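You operate a simulated robot arm through the tools that you are given. There is no shell and no other tool.

Carry out the task below with a simulated robot arm. There is one attempt and no reset: what you move stays moved.

Task
Fit the door, lock both latches and stick on the yellow label.
Fine: slide the door on to its hinge pins first; press the label on its field; the other label stays.
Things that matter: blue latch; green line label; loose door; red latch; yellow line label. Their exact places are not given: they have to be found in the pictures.

The check looks at the end state, three seconds after you hand in, the way a careful person would. Anything else that was tipped, shoved, dropped, spilled or broken makes it a failure.

Robot
A 7-joint arm with a fingered hand on a trunk, on a base that drives. Base frame: it is fixed to the floor where the robot stands at the start and does not move with it; the origin is under the middle of the robot, x ahead of it, y to its left, z up; the surface under the hand at the start is at about z = 74. Units: cm, rad, N and s.
With the tool pointing down near the work surface it reaches from about 10 to 62 cm from the robot's upright axis, wherever it stands. Its first joint turns from -1.204 to 3.002 rad. Places, roughly: blue latch [30, 60, 100]; red latch [30, 30, 100]. Payload 3.4 kg.
The TCP is the grasp point between the finger pads, 2.5 cm short of the fingertips. In the tool frame z runs along the fingers and y along their closing line. The gripper opens to 8.8 cm. The gripper's body begins 2.9 cm behind the TCP. The gripper is a hand of 5 fingers: y runs from the thumb to the fingers, the wrist lies at [-1.3, -9.7, -16.2] in the tool frame, and closing takes about 1.5 s.
Orientation is that of the tool frame in the base frame, as a unit quaternion [w, x, y, z]. With the fingers straight down and the wrist toward the robot, the tool's x, y and z point along [0, 1, 0], [1, 0, 0] and [0, 0, -1] of the base frame.

Tools
- The arm moves only by the tool send_rows. Its argument "motion" is a list of rows, each a list of 7 numbers: the turn, a rotation vector about the base's x, y, z in rad, then the shift along the base's x, y, z in cm, then the closure, from 0 (fully open) to 1 (shut). In form: [[ax, ay, az, dx, dy, dz, jaw], ...]. A call has 1 to 20 rows; each row is the pose to reach, as a shift and turn from the pose commanded when the call began. Rows are played at 5 a second. More than 5 cm and 0.15 rad between two rows, or a gripper value outside its range, and nothing of the call is played. A pose out of reach is approached as far as the arm can. The call stops where the force on the tool passes 40 N (or 10 N more than at its start, if that is more) or the arm is blocked; 0.2 s more then pass. Each finger travels about 15.3 cm/s and halts on what it meets, pressing with about 33 N; the grip force reading is that of the motor and also rises with nothing between the fingers. The clock runs only during rows and for 0.2 s after the last one: add rows that repeat a pose to give the fingers time. The reply holds the time, the measured pose of the TCP, the force on the tool along the base axes, the opening and the grip force, in the units named above and with some noise, with the torque about the TCP (base axes, N m) and any sound that the robot's microphone picked up, and new pictures: "views" is both (left out), scene, wrist or none.
- Cameras (640 x 400 px; columns grow to the right, rows downward): "scene" is now at [9.8, 5.06, 146.48]; the picture's right is [0.72, -0.69, 0.00], its down [-0.56, -0.59, -0.58] and it looks along [0.40, 0.42, -0.82] (base axes); focal length 261 px, centre (320, 200). "wrist" rides on the gripper at [5.9, -7.9, -10.5] in the tool frame; the picture's right is [-0.73, 0.32, -0.61], its down [-0.62, -0.68, 0.38] and it looks along [-0.29, 0.66, 0.70] (tool axes); focal length 234 px, centre (320, 200).
- move_column(by): slides the trunk up (or, below 0, down) by that many cm; the arm and the scene camera ride with it, the base frame stays. It gives what a move gives, with no picture.
- steer(legs): drives the robot by 1 to 6 legs, each [ahead, left, turn to the left] in cm, cm and rad, along the robot's own axes; the way and the turn of a leg run together, so that a leg with both is an arc; at most 150 cm and 3.142 rad a leg. The arm and the cameras ride along, it lands a little off, and it stops where it bumps. It gives what a move gives, and a new picture of the scene camera.
- hand_shape(shape): the hand has 5 fingers and takes this shape, open, in about a second: jaw (thumb against the fingers, like two jaws); tri (thumb and two fingers); tip (a fingertip pinch); poke (one finger out to press); point (the index stretched); flat (the hand flat); cup (the hand cupped); fist (a fist). The gripper value then closes the fingers along that shape, each until it touches; the sizes above hold for jaw. It gives what a move gives, with no picture.
- pan_tilt(pan, tilt): turns the head with the scene camera to pan (to the left, within 1.501 rad either way) and tilt (down, from -0.506 to 1.204), counted from straight ahead of the robot. It gives what a move gives, and a new picture of the scene camera.
- pixel_to_xyz(camera, pixels): there is no depth. For up to 12 entries [column, row, z] of the newest picture of that camera ("zoom" is the newest enlarged one), the place [x, y] in the base frame at which the ray of that pixel passes the height z, good to about 0.2 cm. It takes no simulated time.
- inspect(camera, box): a new picture of the part [left, top, right, bottom] of that camera's present view, enlarged. It takes no simulated time.
- finish_job(): hands the job in; it is judged then, once.

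Unless the task says otherwise, let go and move clear before handing in.

The tools are called after "Call:" as a command line: name --pt "numbers of a row" for each row, then --argument value for the rest, lists and objects as JSON in quotes. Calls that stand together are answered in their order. send_rows: Moves the arm, as the interface text tells. Its arguments: {"type":"object","properties":{"motion":{"type":"array"},"views":{"type":"string","enum":["both","scene","wrist","none"]}},"required":["motion"]} The other tools are called the same way: move_column (by) slides the trunk up or down; hand_shape (shape) gives the hand a shape; steer (legs) drives the base; pan_tilt (pan, tilt) turns the head that bears the scene camera; pixel_to_xyz (camera, pixels) gives the place at which the rays of pixels pass given heights; inspect (camera, box) takes an enlarged picture of a part of a camera's view; finish_job () hands the job in.

At the start:

```text
clock: 0.0
tcp_pos: [30.75, 12.99, 121.84]
tcp_rot: [0.0, 0.707, 0.707, 0.001]
contact_force: [-0.1, 0.3, 0.3]
moment: [-0.01, 0.01, 0.02]
opening: 8.78
finger_force: 0.1
shape: jaw
trunk travel left (down, up): [-75.0, 19.0]
robot x, y, heading: [0.02, -0.16, -0.003]
head pan, tilt: [0.806, 0.955]
```

scene: 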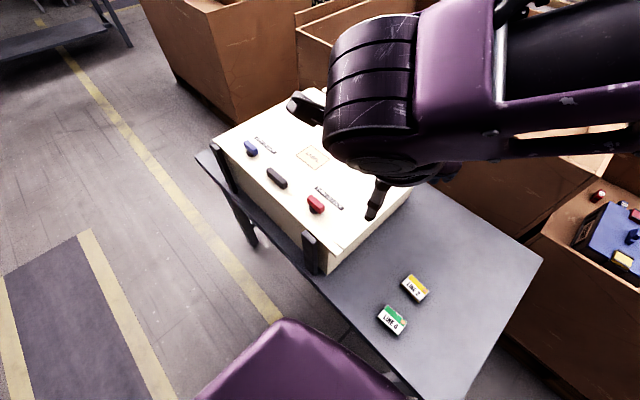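
wrist: 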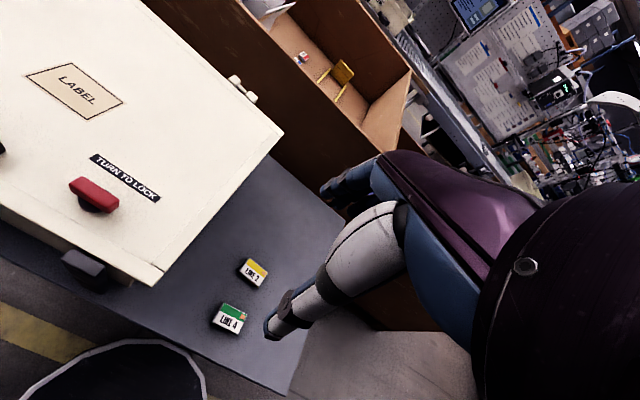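

The scene picture shows a cream box with a blue knob (250,148), a black handle (277,178), a red knob (315,204), and two label blocks (415,288) and (392,320). I'll enlarge these areas before moving anything.

Call:
inspect --camera "scene" --box '[190, 80, 430, 280]'

Call:
inspect --camera "scene" --box '[340, 240, 480, 360]'

Call:
inspect --camera "wrist" --box '[0, 0, 300, 350]'

```text
2.00 times, centred on (310, 180) of scene
```

zoom: 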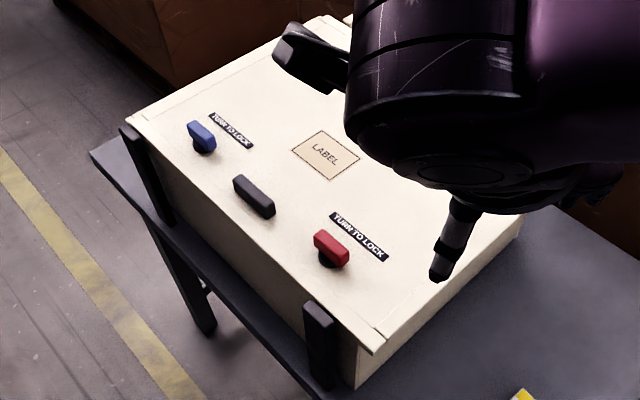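

```text
3.33 times, centred on (410, 300) of scene
```

zoom: 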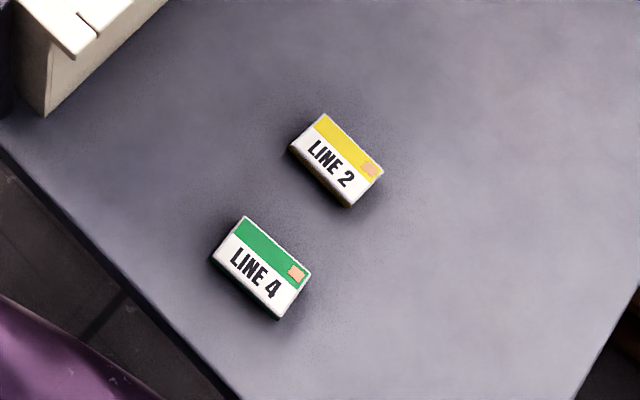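

```text
1.14 times, centred on (150, 175) of wrist
```

zoom: 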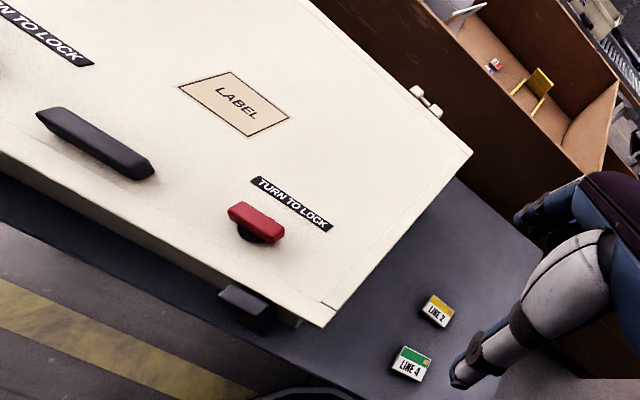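

The door panel seems to lie on top of the box, with hinge hardware at its far edge (wrist picture about 243,88). I'll get rough coordinates for the main features and look at the hinge up close.

Call:
pixel_to_xyz --camera "scene" --pixels '[[250, 148, 100], [277, 178, 100], [315, 204, 100], [415, 288, 75], [392, 320, 75], [214, 140, 97], [335, 257, 97], [312, 157, 97], [327, 272, 85], [542, 260, 74], [445, 399, 74], [197, 155, 74]]'

Call:
inspect --camera "wrist" --box '[190, 40, 310, 160]'

Call:
inspect --camera "scene" --box '[270, 200, 350, 290]'

```text
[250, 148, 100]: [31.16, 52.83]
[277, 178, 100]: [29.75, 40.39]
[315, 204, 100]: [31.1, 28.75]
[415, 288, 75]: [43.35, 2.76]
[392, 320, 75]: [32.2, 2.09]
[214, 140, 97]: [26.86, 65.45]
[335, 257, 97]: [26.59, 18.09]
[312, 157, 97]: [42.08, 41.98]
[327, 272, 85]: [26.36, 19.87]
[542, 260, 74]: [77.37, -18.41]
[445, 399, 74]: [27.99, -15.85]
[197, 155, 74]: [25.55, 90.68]
```

```text
3.33 times, centred on (250, 100) of wrist
```

zoom: 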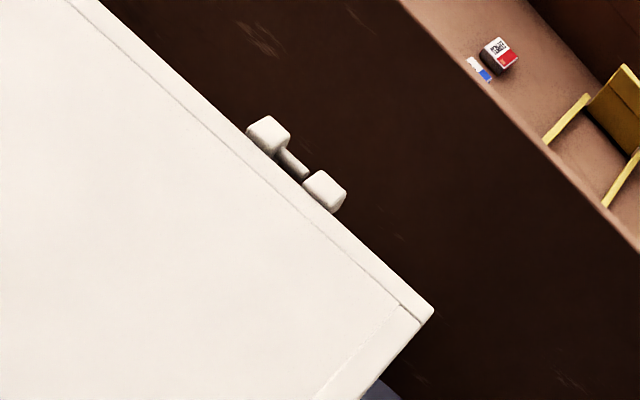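

```text
4.44 times, centred on (310, 245) of scene
```

zoom: 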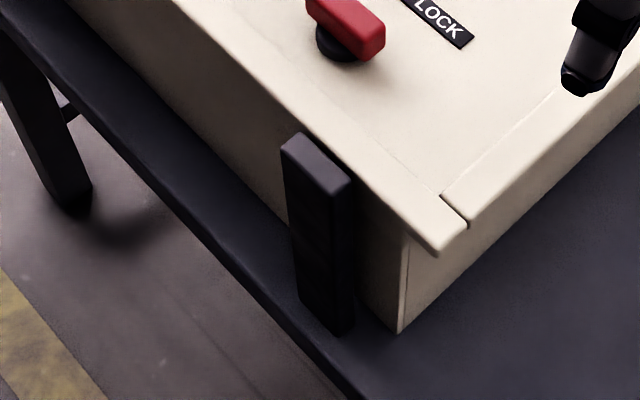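

The arm hides part of the box in the scene view; one hinge with a pin shows between two knuckles on the far edge (zoom 270–345,115–210). I'll move the arm to the right, clear of the view.

Call:
send_rows --pt "0 0 0 0 -4 0 0" --pt "0 0 0 0 -8 0 0" --pt "0 0 0 0 -12 0 0" --pt "0 0 0 0 -16 0 0" --pt "0 0 0 0 -20 0 0" --pt "0 0 0 0 -24 0 0" --pt "0 0 0 0 -28 0 0" --pt "0 0 0 0 -32 0 0"

```text
clock: 1.8
tcp_pos: [34.13, -20.51, 124.76]
tcp_rot: [-0.002, 0.706, 0.708, 0.001]
contact_force: [0.0, -0.6, 0.3]
moment: [0.02, -0.03, 0.01]
opening: 8.79
finger_force: 0.0
shape: jaw
out of reach, approached as far as the arm can: row 4, 5, 6, 7, 8
trunk travel left (down, up): [-75.0, 19.0]
robot x, y, heading: [0.35, 0.27, 0.003]
head pan, tilt: [0.806, 0.955]
```

scene: 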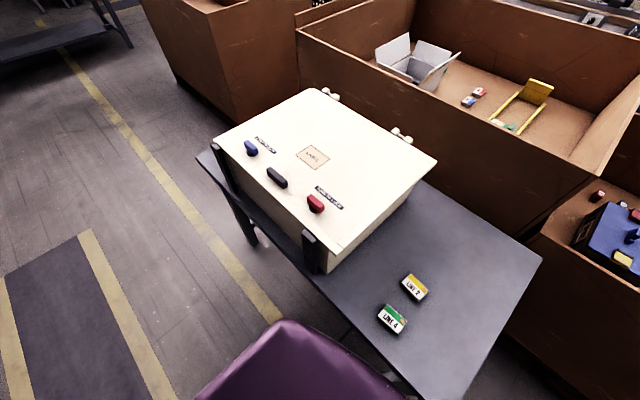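
wrist: 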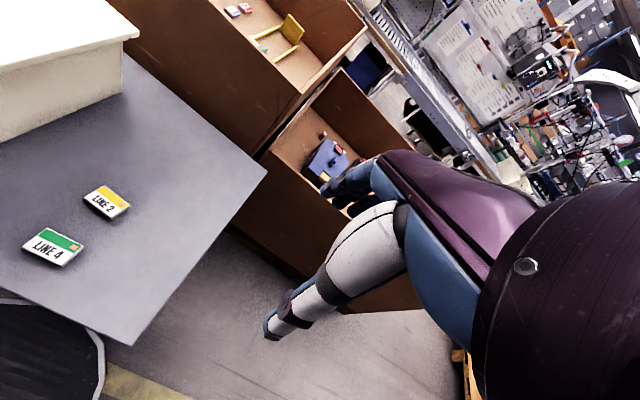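

The view is now clear: hinges are at (330,95) and (400,135). I'll enlarge both, plus the near edge of the box.

Call:
inspect --camera "scene" --box '[300, 75, 440, 165]'

Call:
inspect --camera "scene" --box '[205, 85, 445, 275]'

Call:
inspect --camera "scene" --box '[200, 120, 340, 280]'

Call:
inspect --camera "scene" --box '[380, 120, 430, 155]'

Call:
inspect --camera "scene" --box '[305, 78, 355, 113]'

```text
4.44 times, centred on (370, 120) of scene
```

zoom: 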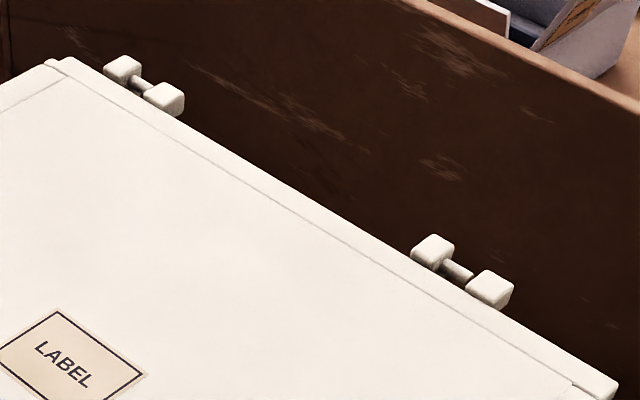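

```text
2.11 times, centred on (325, 180) of scene
```

zoom: 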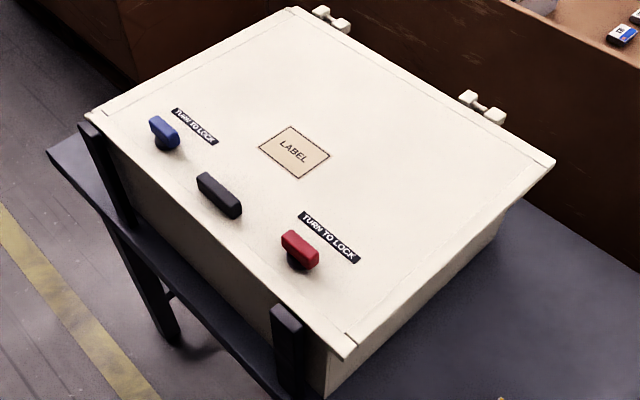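

```text
2.50 times, centred on (270, 200) of scene
```

zoom: 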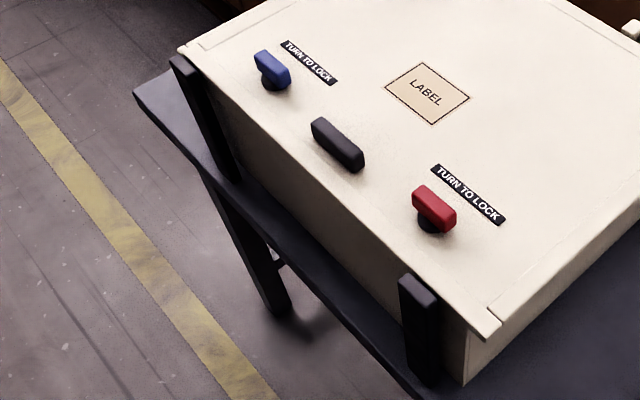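

```text
11.43 times, centred on (405, 138) of scene
```

zoom: 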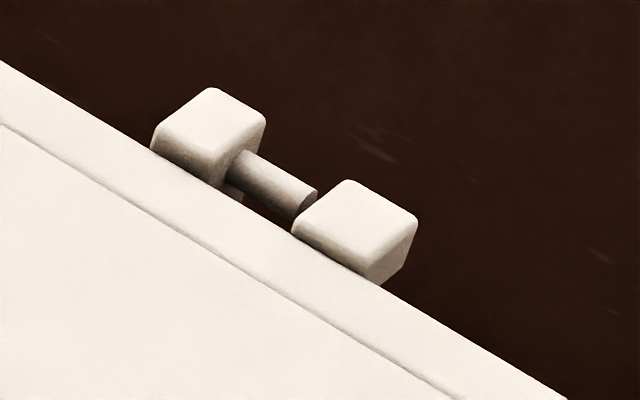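

```text
11.43 times, centred on (330, 96) of scene
```

zoom: 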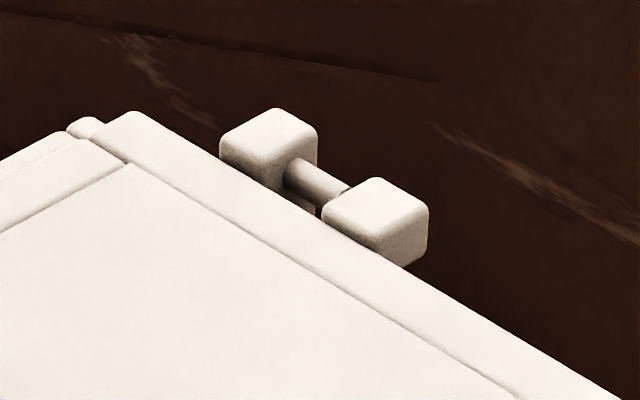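

The hinge pins on the left knuckles point toward the right knuckles and are not yet inserted, so the door must probably slide to +y. I'll measure features of the scene picture at two heights.

Call:
pixel_to_xyz --camera "scene" --pixels '[[395.4, 130.9, 98], [408.1, 139.1, 98], [325.5, 90.75, 98], [335.1, 96.4, 98], [437, 159, 97], [334.5, 258, 97], [213.5, 139, 97], [313, 89, 97], [304, 145, 97], [330, 157, 97], [320, 169, 97], [294, 157, 97]]'

Call:
inspect --camera "scene" --box '[235, 130, 295, 170]'

Call:
inspect --camera "scene" --box '[290, 175, 350, 220]'

Call:
inspect --camera "scene" --box '[255, 155, 305, 195]'

Call:
inspect --camera "scene" --box '[295, 220, 355, 280]'

Call:
inspect --camera "scene" --box '[200, 120, 250, 170]'

```text
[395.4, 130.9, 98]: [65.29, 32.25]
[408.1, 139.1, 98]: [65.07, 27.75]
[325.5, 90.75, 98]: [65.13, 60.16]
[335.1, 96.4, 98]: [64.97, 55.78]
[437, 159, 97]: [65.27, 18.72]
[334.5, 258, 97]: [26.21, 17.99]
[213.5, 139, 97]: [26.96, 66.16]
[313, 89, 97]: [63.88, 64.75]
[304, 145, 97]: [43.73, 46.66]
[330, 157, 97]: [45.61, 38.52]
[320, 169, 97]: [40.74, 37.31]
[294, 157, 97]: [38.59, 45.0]
```

```text
10.00 times, centred on (265, 150) of scene
```

zoom: 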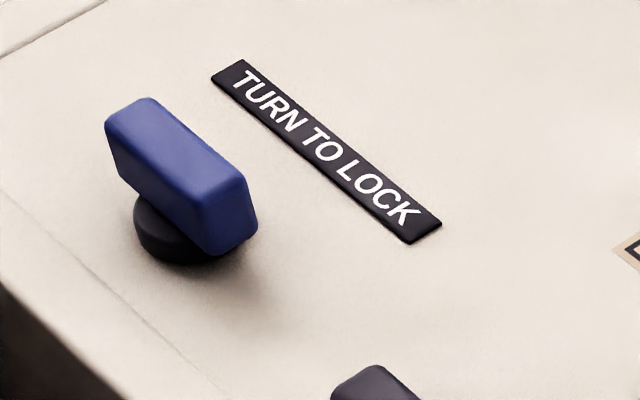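

```text
8.89 times, centred on (320, 198) of scene
```

zoom: 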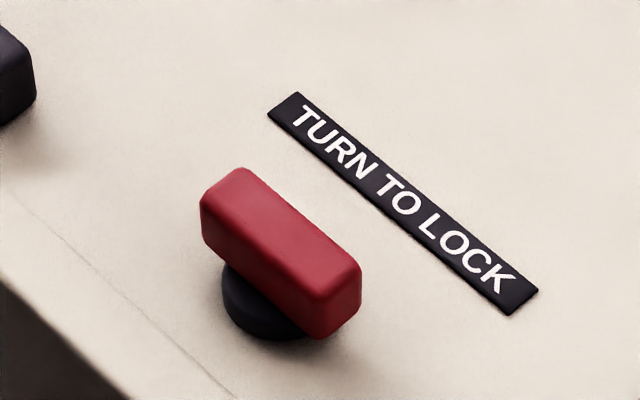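

```text
10.00 times, centred on (280, 175) of scene
```

zoom: 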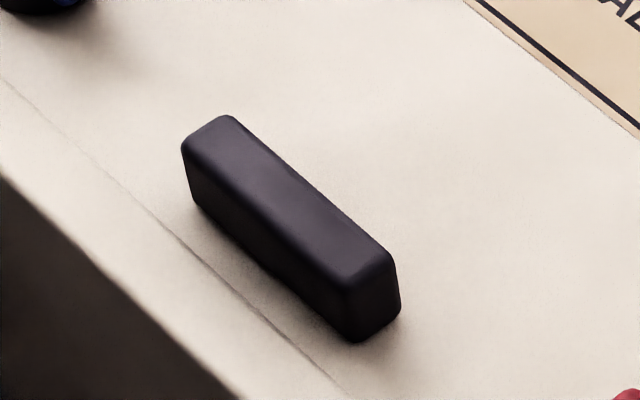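

```text
6.67 times, centred on (325, 250) of scene
```

zoom: 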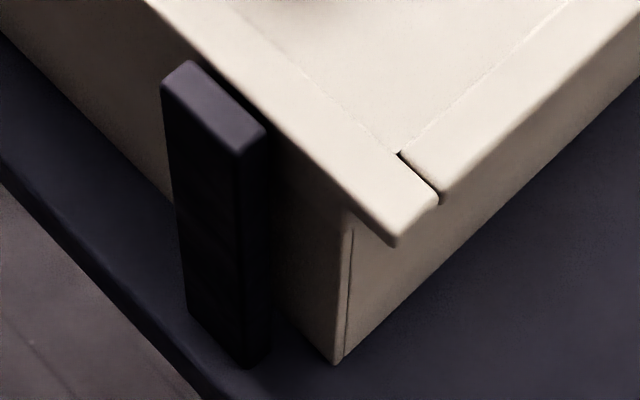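

```text
8.00 times, centred on (225, 145) of scene
```

zoom: 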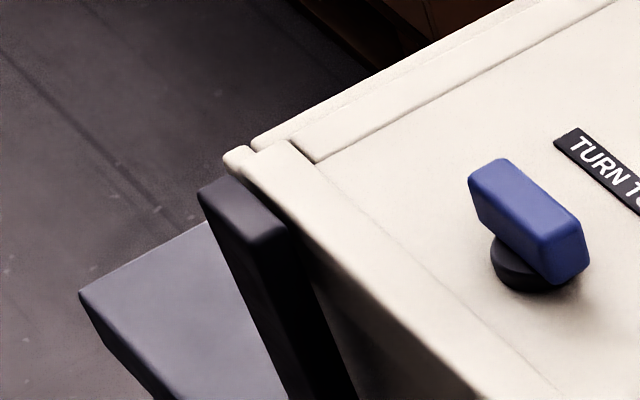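

The box's left wall shows past the door's left edge, and the door overhangs on the right at (334,258), so the door needs to slide about 2 cm toward +y. I'll drive the robot 18 cm left, so the latches, handle and labels are all within reach.

Call:
steer --legs '[[0, 18, 0]]'

```text
clock: 3.3
tcp_pos: [34.21, -2.29, 124.79]
tcp_rot: [-0.001, 0.707, 0.708, 0.0]
contact_force: [0.2, 0.3, 0.5]
moment: [-0.04, 0.0, 0.02]
opening: 8.77
finger_force: 0.1
shape: jaw
trunk travel left (down, up): [-75.0, 19.0]
robot x, y, heading: [0.12, 17.89, 0.0]
head pan, tilt: [0.806, 0.955]
```

scene: 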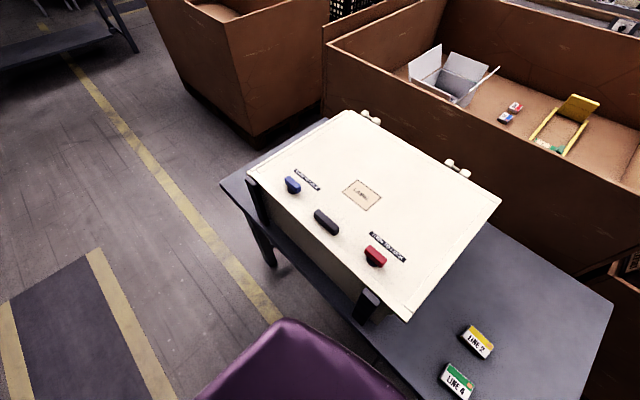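

The robot is now at y≈17.9 and the box is fully in view (handle at 326,221; red 375,256; blue 292,185). I'll enlarge these to triangulate heights against the earlier picture.

Call:
inspect --camera "scene" --box '[270, 165, 350, 245]'

Call:
inspect --camera "scene" --box '[340, 220, 420, 330]'

Call:
inspect --camera "scene" --box '[430, 150, 510, 210]'

Call:
inspect --camera "scene" --box '[430, 310, 510, 400]'

```text
5.00 times, centred on (310, 205) of scene
```

zoom: 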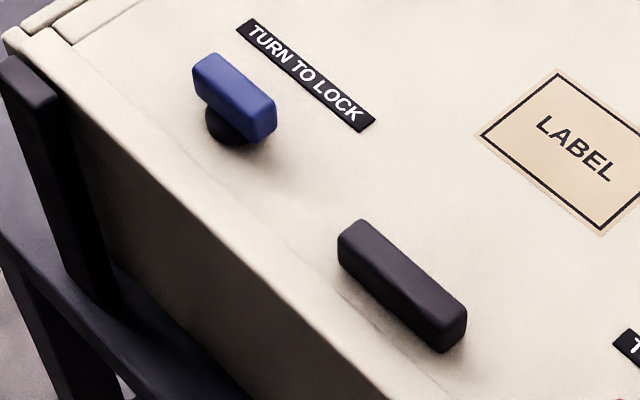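

```text
3.64 times, centred on (380, 275) of scene
```

zoom: 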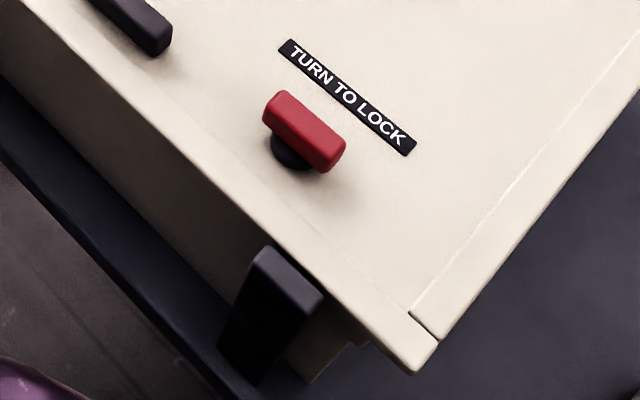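

```text
6.67 times, centred on (470, 180) of scene
```

zoom: 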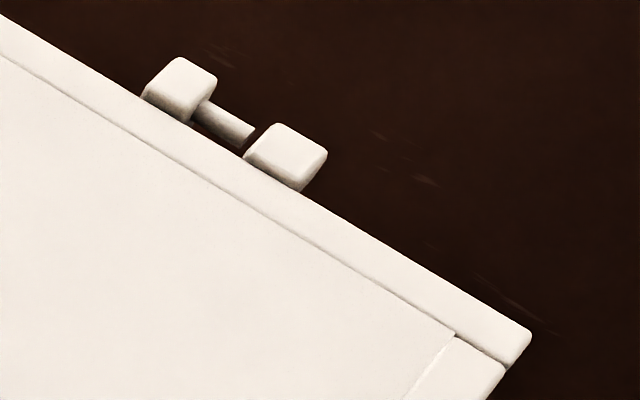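

```text
4.44 times, centred on (470, 355) of scene
```

zoom: 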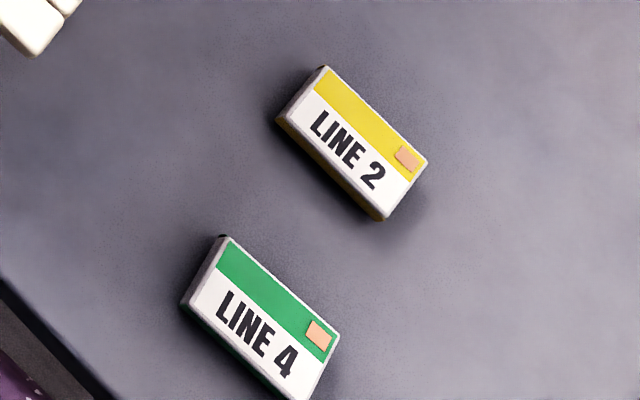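

I'll compute positions from this second view for the same features, to fix the height of the door top and the knobs.

Call:
pixel_to_xyz --camera "scene" --pixels '[[341.6, 192.6, 97], [341.6, 192.6, 95], [321.2, 189.4, 97], [321.2, 189.4, 95], [456, 163, 97], [471.7, 174.2, 97], [326, 216, 100], [374, 252, 100], [292, 181, 100], [478, 342, 75], [458, 380, 75], [501, 231, 97]]'

```text
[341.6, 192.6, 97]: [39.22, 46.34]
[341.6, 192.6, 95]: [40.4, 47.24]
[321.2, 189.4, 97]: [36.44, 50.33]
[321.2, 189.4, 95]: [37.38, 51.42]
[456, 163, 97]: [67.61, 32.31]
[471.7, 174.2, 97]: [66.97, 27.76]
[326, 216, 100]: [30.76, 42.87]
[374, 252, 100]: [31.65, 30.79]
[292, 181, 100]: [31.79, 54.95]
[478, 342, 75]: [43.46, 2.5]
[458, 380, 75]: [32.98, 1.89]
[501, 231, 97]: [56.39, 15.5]
```

The triangulation puts the door top near z≈93–94, which needs a firmer check. I'll bring the hand over the box at a safe height, so the wrist camera sees it close up.

Call:
send_rows --pt "0 0 0 -1 4 0 0" --pt "0 0 0 -2 8 0 0" --pt "0 0 0 -3 12 0 0" --pt "0 0 0 -4 16 0 0" --pt "0 0 0 -5 20 -1 0" --pt "0 0 0 -6 24 -2 0" --pt "0 0 0 -7 28 -3 0" --pt "0 0 0 -8 32 -4 0" --pt "0 0 0 -10 36 -5 0" --pt "0 0 0 -12 40 -6 0" --pt "0 0 0 -14 44 -7 0" --pt "0 0 0 -14 46 -8 0"

```text
clock: 6.1
tcp_pos: [24.71, 38.45, 122.48]
tcp_rot: [-0.029, 0.725, 0.688, 0.026]
contact_force: [-0.1, 0.0, -0.6]
moment: [0.0, -0.02, 0.01]
opening: 8.76
finger_force: 0.1
shape: jaw
out of reach, approached as far as the arm can: row 1, 2, 3, 4, 11, 12
trunk travel left (down, up): [-75.0, 19.0]
robot x, y, heading: [-0.23, 18.13, 0.003]
head pan, tilt: [0.806, 0.955]
stopped in row 12: the arm was blocked; the commanded pose is now the measured one
```

scene: 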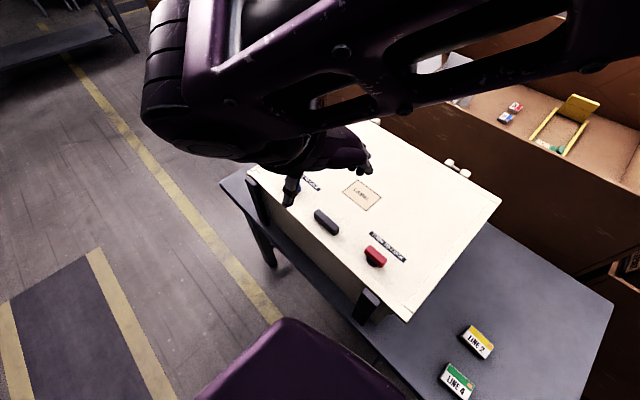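
wrist: 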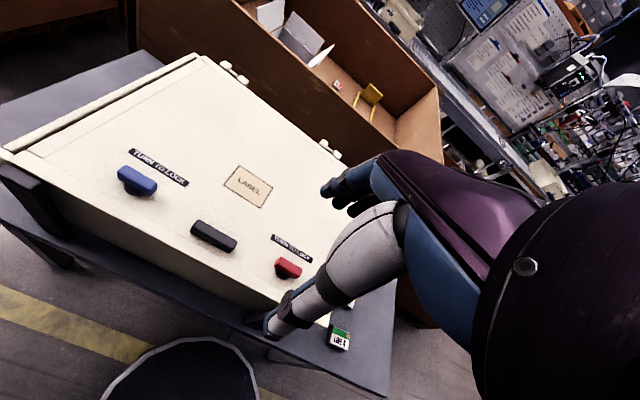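

The hand stopped at (24.7, 38.5, 122.5) near a reach limit, but nothing was touched. The wrist picture shows the box well (blue 137,180; handle 214,235; red 288,268; field 248,186), so I'll zoom in and triangulate from here.

Call:
inspect --camera "wrist" --box '[100, 130, 220, 250]'

Call:
inspect --camera "wrist" --box '[190, 150, 320, 290]'

Call:
inspect --camera "wrist" --box '[190, 40, 350, 170]'

Call:
pixel_to_xyz --camera "wrist" --pixels '[[223, 184, 97], [223, 184, 93], [189, 182, 97], [189, 182, 93], [137, 177, 100], [137, 177, 96], [214, 233, 100], [214, 233, 96], [288, 266, 100], [288, 266, 96]]'

```text
3.33 times, centred on (160, 190) of wrist
```

zoom: 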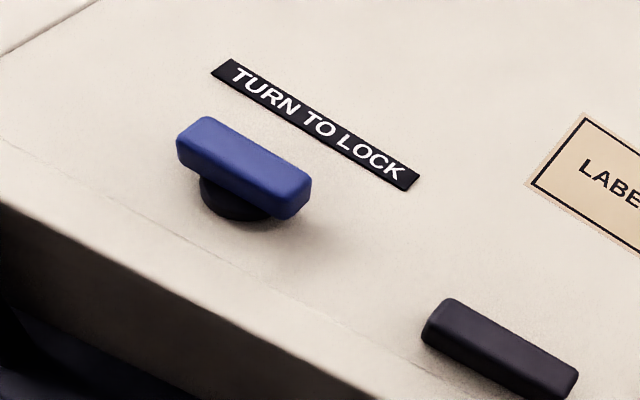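

```text
2.86 times, centred on (255, 220) of wrist
```

zoom: 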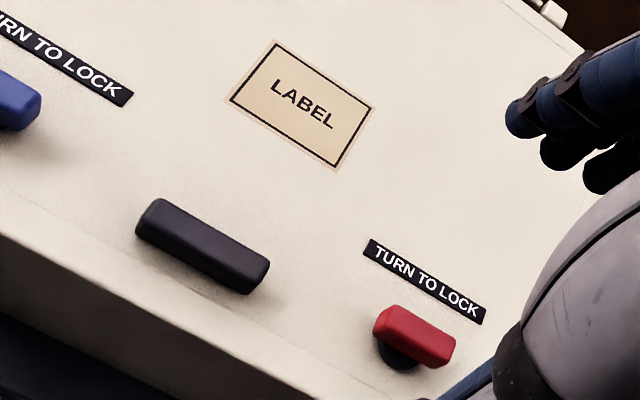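

```text
3.08 times, centred on (270, 105) of wrist
```

zoom: 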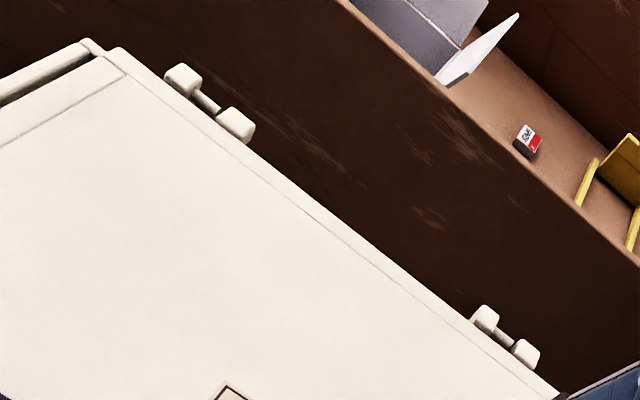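

```text
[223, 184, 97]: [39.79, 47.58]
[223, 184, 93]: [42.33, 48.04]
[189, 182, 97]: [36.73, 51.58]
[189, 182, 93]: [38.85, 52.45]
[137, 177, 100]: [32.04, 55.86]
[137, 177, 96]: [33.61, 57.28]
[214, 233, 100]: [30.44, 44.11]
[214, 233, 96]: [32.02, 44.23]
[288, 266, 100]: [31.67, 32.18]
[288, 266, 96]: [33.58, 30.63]
```

Triangulating again gives a door top at about z=93, with knob tops a few cm above. The arm seems cramped at this height, so I'll raise the trunk to put the box top in its comfortable working range.

Call:
move_column --by 18

```text
clock: 8.1
tcp_pos: [24.78, 38.58, 140.39]
tcp_rot: [-0.028, 0.725, 0.688, 0.025]
contact_force: [0.1, -0.7, -0.2]
moment: [0.0, 0.03, 0.01]
opening: 8.81
finger_force: 0.1
shape: jaw
trunk travel left (down, up): [-93.0, 1.0]
robot x, y, heading: [0.11, 17.61, 0.001]
head pan, tilt: [0.806, 0.955]
```

Next I'll straighten the tool and lower it over the handle, to about (32, 44, 108).

Call:
send_rows --pt "-0.039 -0.002 0.026 1 0.5 -3 0" --pt "-0.078 -0.004 0.052 2 1 -7 0" --pt "-0.078 -0.004 0.052 3 2 -11 0" --pt "-0.078 -0.004 0.052 4 3 -15 0" --pt "-0.078 -0.004 0.052 5 4 -19 0" --pt "-0.078 -0.004 0.052 6 5 -23 0" --pt "-0.078 -0.004 0.052 7.2 5.4 -27 0" --pt "-0.078 -0.004 0.052 7.2 5.4 -30 0" --pt "-0.078 -0.004 0.052 7.2 5.4 -32.4 0" --pt "-0.078 -0.004 0.052 7.2 5.4 -32.4 0"

```text
clock: 10.3
tcp_pos: [36.17, 39.54, 107.79]
tcp_rot: [0.001, 0.705, 0.71, -0.003]
contact_force: [-0.2, 0.1, -0.4]
moment: [-0.03, 0.0, 0.0]
opening: 8.79
finger_force: 0.1
shape: jaw
out of reach, approached as far as the arm can: row 2, 3, 4, 5, 6, 7, 8, 9, 10
trunk travel left (down, up): [-93.0, 1.0]
robot x, y, heading: [-0.06, 17.85, 0.0]
head pan, tilt: [0.806, 0.955]
```

scene: 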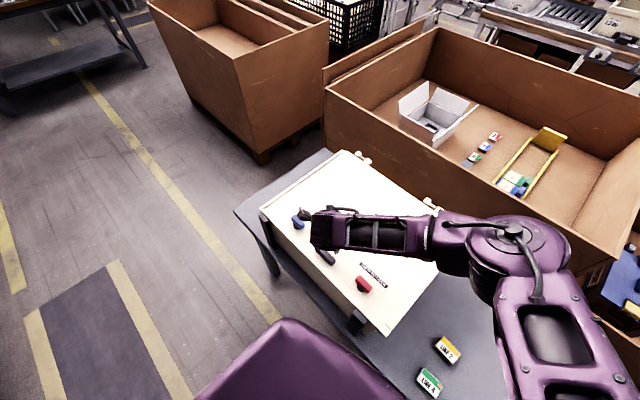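
wrist: 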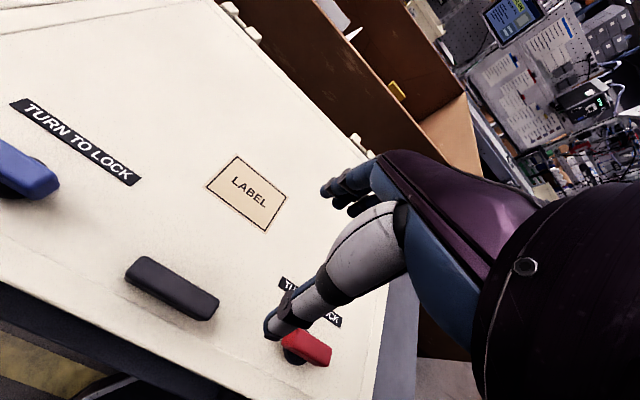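

The elbow is on the robot's right, so reaching left with this hand direction is limited; I should park the robot further left. First I'll take measurements from this closer wrist view (handle 172,287; field 248,193; red 307,347).

Call:
inspect --camera "wrist" --box '[110, 140, 310, 340]'

Call:
pixel_to_xyz --camera "wrist" --pixels '[[207, 186, 97], [207, 186, 93], [141, 176, 97], [141, 176, 93], [142, 258, 96], [142, 258, 93], [215, 298, 96], [215, 298, 93], [285, 197, 93], [237, 157, 93], [264, 231, 93]]'

```text
2.00 times, centred on (210, 240) of wrist
```

zoom: 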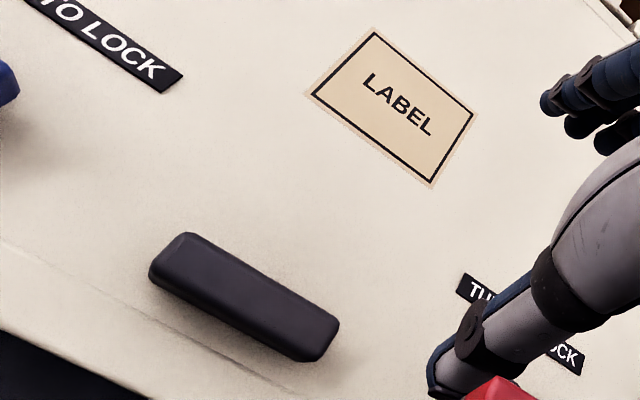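

```text
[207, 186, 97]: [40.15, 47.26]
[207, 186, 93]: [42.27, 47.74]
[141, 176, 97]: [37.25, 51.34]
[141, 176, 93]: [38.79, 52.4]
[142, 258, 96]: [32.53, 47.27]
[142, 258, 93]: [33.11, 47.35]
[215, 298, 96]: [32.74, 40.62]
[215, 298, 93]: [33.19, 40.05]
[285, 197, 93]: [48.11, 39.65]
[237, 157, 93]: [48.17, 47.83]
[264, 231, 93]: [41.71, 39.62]
```

The field and handle now come out consistently: handle centre ≈(32.8, 43.9), field ≈x 42–48, y 39.6–47.8, door top z≈93.3. I'll drive another 20 cm left so these lie in front of the arm.

Call:
steer --legs '[[0, 20, 0]]'

```text
clock: 11.9
tcp_pos: [36.2, 59.32, 107.81]
tcp_rot: [0.0, 0.705, 0.71, -0.003]
contact_force: [-0.3, 0.1, 0.5]
moment: [-0.04, 0.02, -0.01]
opening: 8.79
finger_force: 0.1
shape: jaw
trunk travel left (down, up): [-93.0, 1.0]
robot x, y, heading: [0.02, 38.0, 0.003]
head pan, tilt: [0.806, 0.955]
```

scene: 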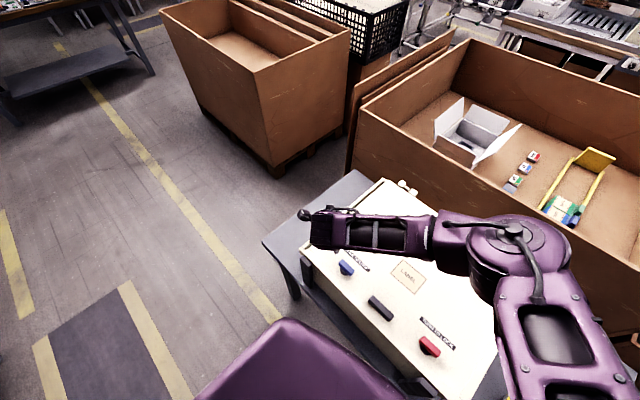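

Now the handle lies about 6 cm left of the robot's midline. I'll move the hand back right toward a point above the handle, and check how the command maps to the reading.

Call:
send_rows --pt "0 0 0 0 -4 0 0" --pt "0 0 0 -1 -8 0 0" --pt "0 0 0 -2 -12 0 0" --pt "0 0 0 -3.4 -15.4 0 0" --pt "0 0 0 -3.4 -15.4 0 0"

```text
clock: 13.1
tcp_pos: [32.81, 44.06, 107.48]
tcp_rot: [0.0, 0.705, 0.71, -0.003]
contact_force: [0.1, 0.6, -0.4]
moment: [-0.03, 0.0, 0.01]
opening: 8.79
finger_force: 0.0
shape: jaw
trunk travel left (down, up): [-93.0, 1.0]
robot x, y, heading: [0.03, 37.84, -0.002]
head pan, tilt: [0.806, 0.955]
```

scene: 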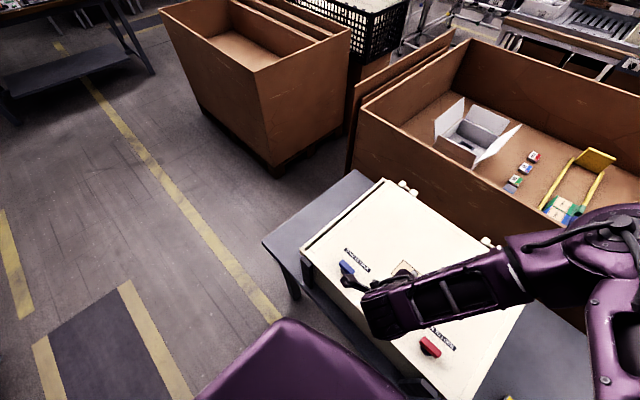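
wrist: 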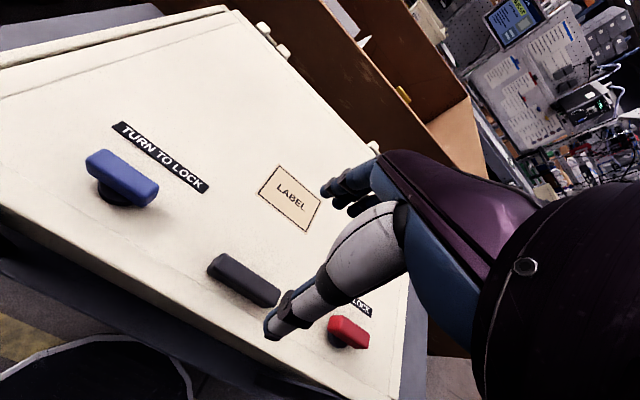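

The hand follows commands exactly here, and the handle (243,280) lies below the grasp point. I'll descend to z≈98.5 and look.

Call:
send_rows --pt "0 0 0 0 0 -3 0" --pt "0 0 0 0 0 -6 0" --pt "0 0 0 0 0 -8 0" --pt "0 0 0 0 0 -9 0" --pt "0 0 0 0 0 -9 0"

Call:
inspect --camera "wrist" --box '[180, 150, 400, 350]'

```text
clock: 14.3
tcp_pos: [32.77, 44.13, 98.66]
tcp_rot: [0.001, 0.704, 0.71, -0.003]
contact_force: [-0.8, 1.1, -0.1]
moment: [-0.01, -0.02, -0.01]
opening: 8.79
finger_force: 0.3
shape: jaw
trunk travel left (down, up): [-93.0, 1.0]
robot x, y, heading: [-0.06, 38.0, -0.0]
head pan, tilt: [0.806, 0.955]
```

scene: 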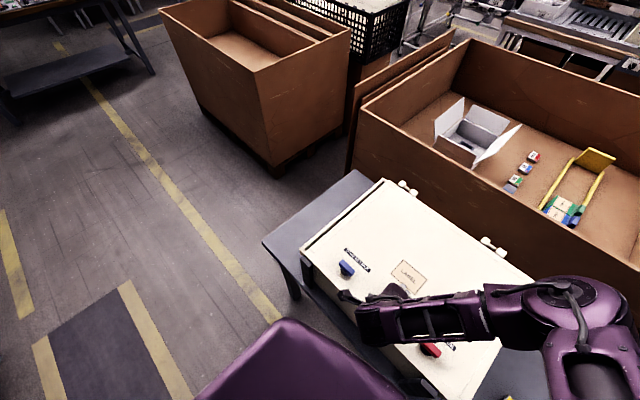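
wrist: 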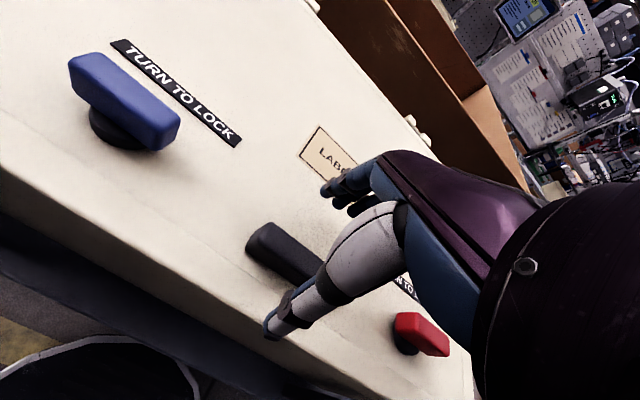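

```text
2.00 times, centred on (290, 250) of wrist
```

zoom: 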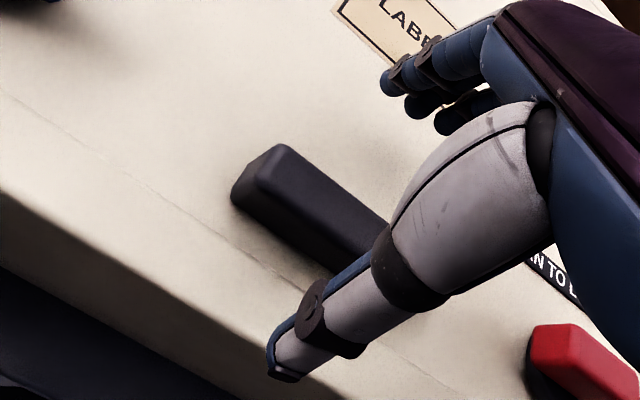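

The handle sits between thumb and fingers, and the TCP is at z=98.7 with no contact. I'll lower 2 cm more in small steps, watching the force.

Call:
send_rows --pt "0 0 0 0 0 -0.7 0" --pt "0 0 0 0 0 -1.4 0" --pt "0 0 0 0 0 -2.0 0" --pt "0 0 0 0 0 -2.2 0"

```text
clock: 15.3
tcp_pos: [32.66, 44.04, 96.83]
tcp_rot: [0.002, 0.705, 0.709, 0.0]
contact_force: [-4.7, -0.6, 26.9]
moment: [-0.22, -1.38, -0.03]
opening: 8.65
finger_force: 0.0
shape: jaw
trunk travel left (down, up): [-93.0, 1.0]
robot x, y, heading: [0.04, 37.55, -0.002]
head pan, tilt: [0.806, 0.955]
```

scene: 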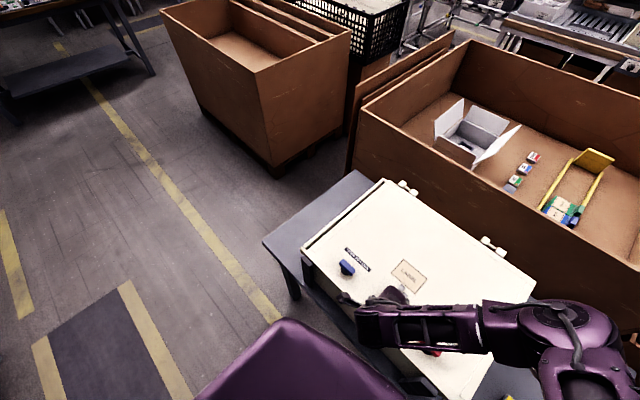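
wrist: 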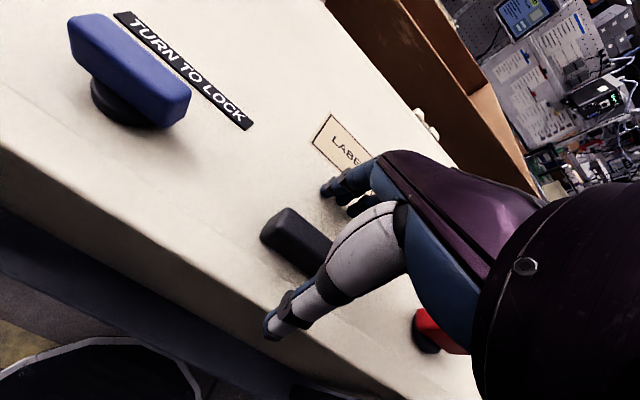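

The far fingers touched the door top at TCP z≈96.85 (27 N upward), so I'll back up about 0.8 cm and close on the handle.

Call:
send_rows --pt "0 0 0 0 0 0.8 0" --pt "0 0 0 0 0 0.8 0.3" --pt "0 0 0 0 0 0.8 0.6" --pt "0 0 0 0 0 0.8 0.8" --pt "0 0 0 0 0 0.8 1.0" --pt "0 0 0 0 0 0.8 1.0" --pt "0 0 0 0 0 0.8 1.0" --pt "0 0 0 0 0 0.8 1.0" --pt "0 0 0 0 0 0.8 1.0"

Call:
inspect --camera "wrist" --box '[180, 100, 440, 360]'

```text
clock: 17.3
tcp_pos: [32.78, 44.13, 97.25]
tcp_rot: [0.001, 0.704, 0.71, -0.003]
contact_force: [-2.6, 0.3, 0.1]
moment: [-0.02, 0.08, 0.11]
opening: 0.96
finger_force: 33.3
shape: jaw
trunk travel left (down, up): [-93.0, 1.0]
robot x, y, heading: [-0.23, 37.81, -0.001]
head pan, tilt: [0.806, 0.955]
```

scene: 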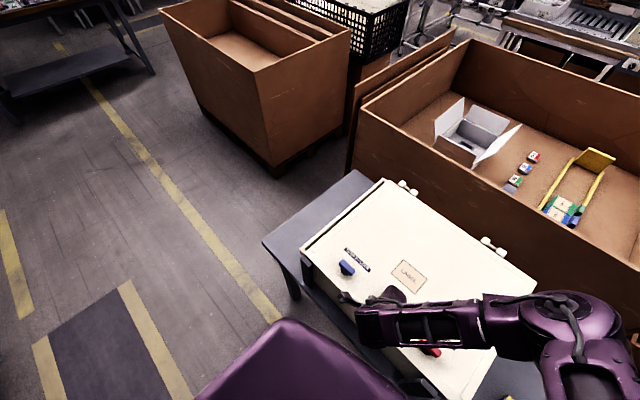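
wrist: 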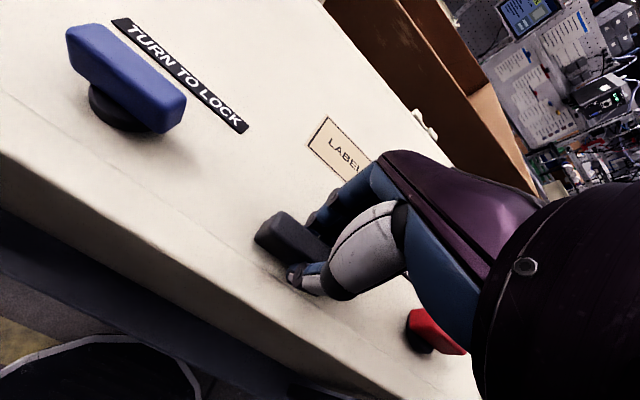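

```text
1.54 times, centred on (310, 230) of wrist
```

zoom: 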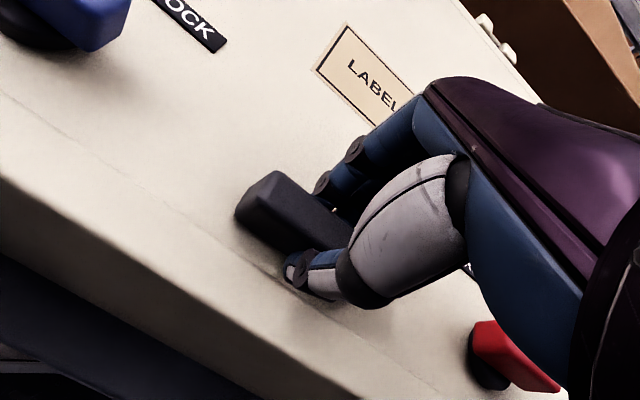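

The hand now holds the handle (grip 33 N, opening 0.96). I'll slide the door gently toward +y by 1 cm and check whether the pins engage.

Call:
send_rows --pt "0 0 0 0 0.3 0 1" --pt "0 0 0 0 0.6 0 1" --pt "0 0 0 0 0.9 0 1" --pt "0 0 0 0 1.0 0 1"

Call:
inspect --camera "scene" --box '[380, 170, 540, 270]'

```text
clock: 18.3
tcp_pos: [32.62, 44.93, 97.25]
tcp_rot: [0.0, 0.705, 0.71, -0.002]
contact_force: [-5.3, -2.8, 0.9]
moment: [-0.04, 0.07, 0.11]
opening: 1.0
finger_force: 33.2
shape: jaw
trunk travel left (down, up): [-93.0, 1.0]
robot x, y, heading: [-0.11, 37.7, -0.005]
head pan, tilt: [0.806, 0.955]
```

scene: 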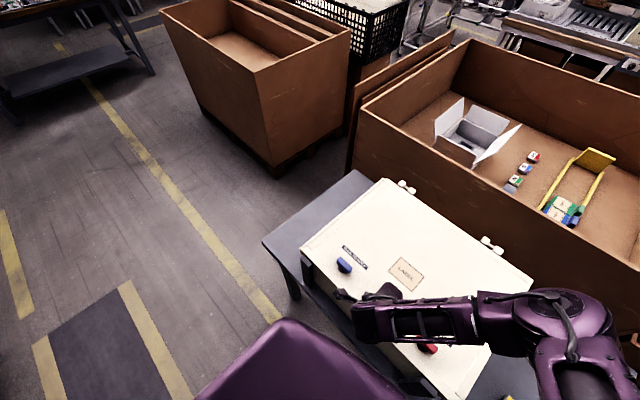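
wrist: 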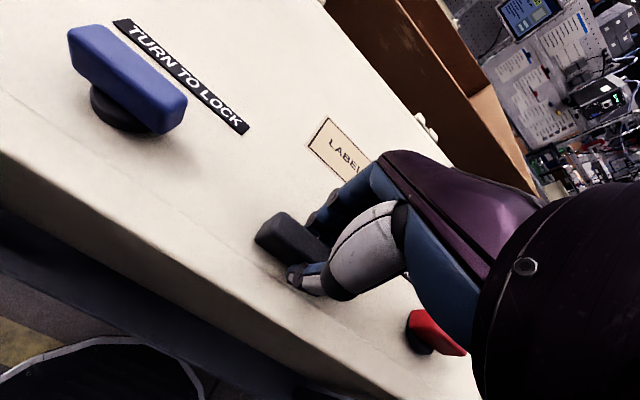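

```text
4.00 times, centred on (460, 220) of scene
```

zoom: 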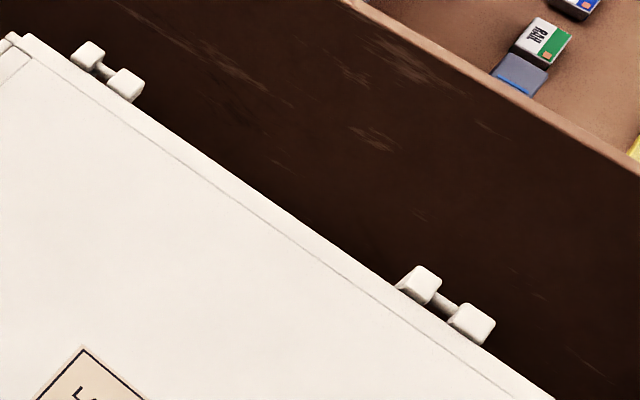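

The door moves with the hand (blue knob shifted in the scene, hinge gap narrowing) with only about 5 N. I'll continue another 1.2 cm.

Call:
send_rows --pt "0 0 0 0 0.3 0 1" --pt "0 0 0 0 0.6 0 1" --pt "0 0 0 0 0.9 0 1" --pt "0 0 0 0 1.2 0 1" --pt "0 0 0 0 1.2 0 1"

Call:
inspect --camera "scene" --box '[380, 170, 540, 270]'

Call:
inspect --camera "scene" --box '[470, 225, 520, 260]'

Call:
inspect --camera "scene" --box '[385, 170, 435, 205]'

```text
clock: 19.5
tcp_pos: [32.67, 46.22, 97.3]
tcp_rot: [0.0, 0.704, 0.71, -0.003]
contact_force: [-6.1, -2.1, -0.5]
moment: [-0.01, 0.14, 0.13]
opening: 1.0
finger_force: 33.3
shape: jaw
trunk travel left (down, up): [-93.0, 1.0]
robot x, y, heading: [-0.03, 37.78, 0.001]
head pan, tilt: [0.806, 0.955]
```

scene: 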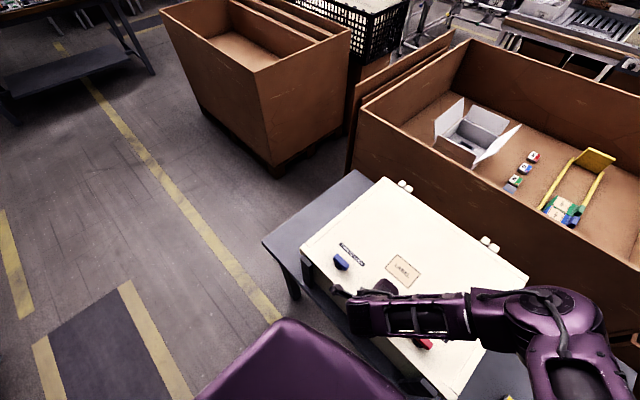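
wrist: 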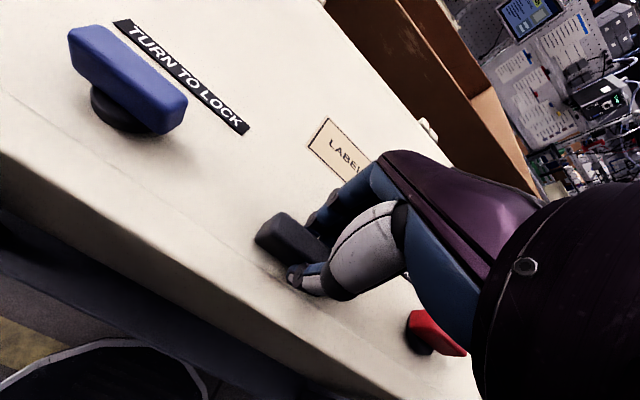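

```text
4.00 times, centred on (460, 220) of scene
```

zoom: 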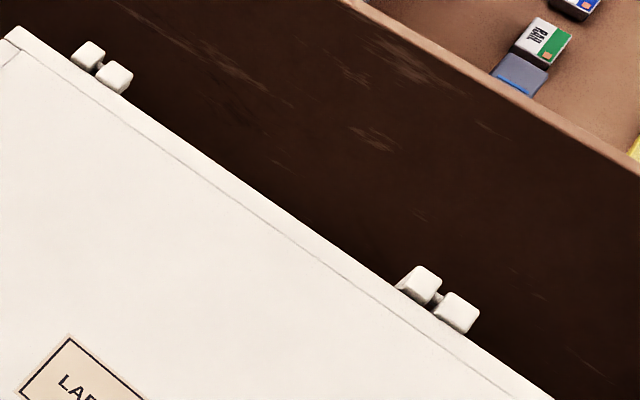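

```text
11.43 times, centred on (495, 242) of scene
```

zoom: 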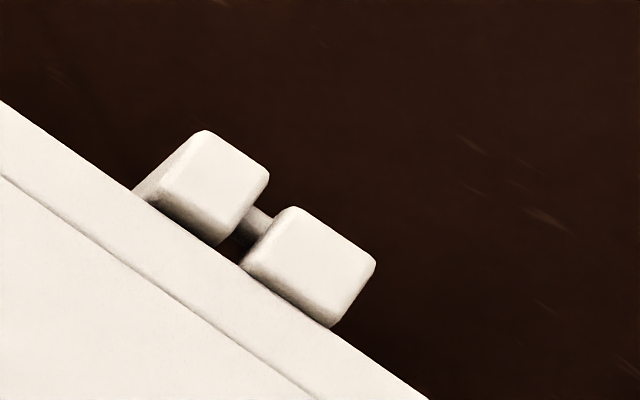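

```text
11.43 times, centred on (410, 188) of scene
```

zoom: 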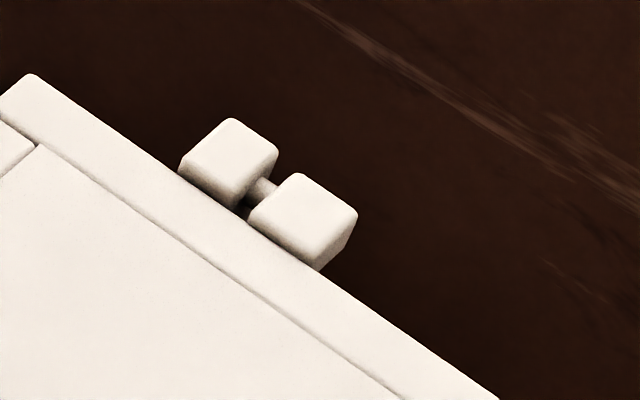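

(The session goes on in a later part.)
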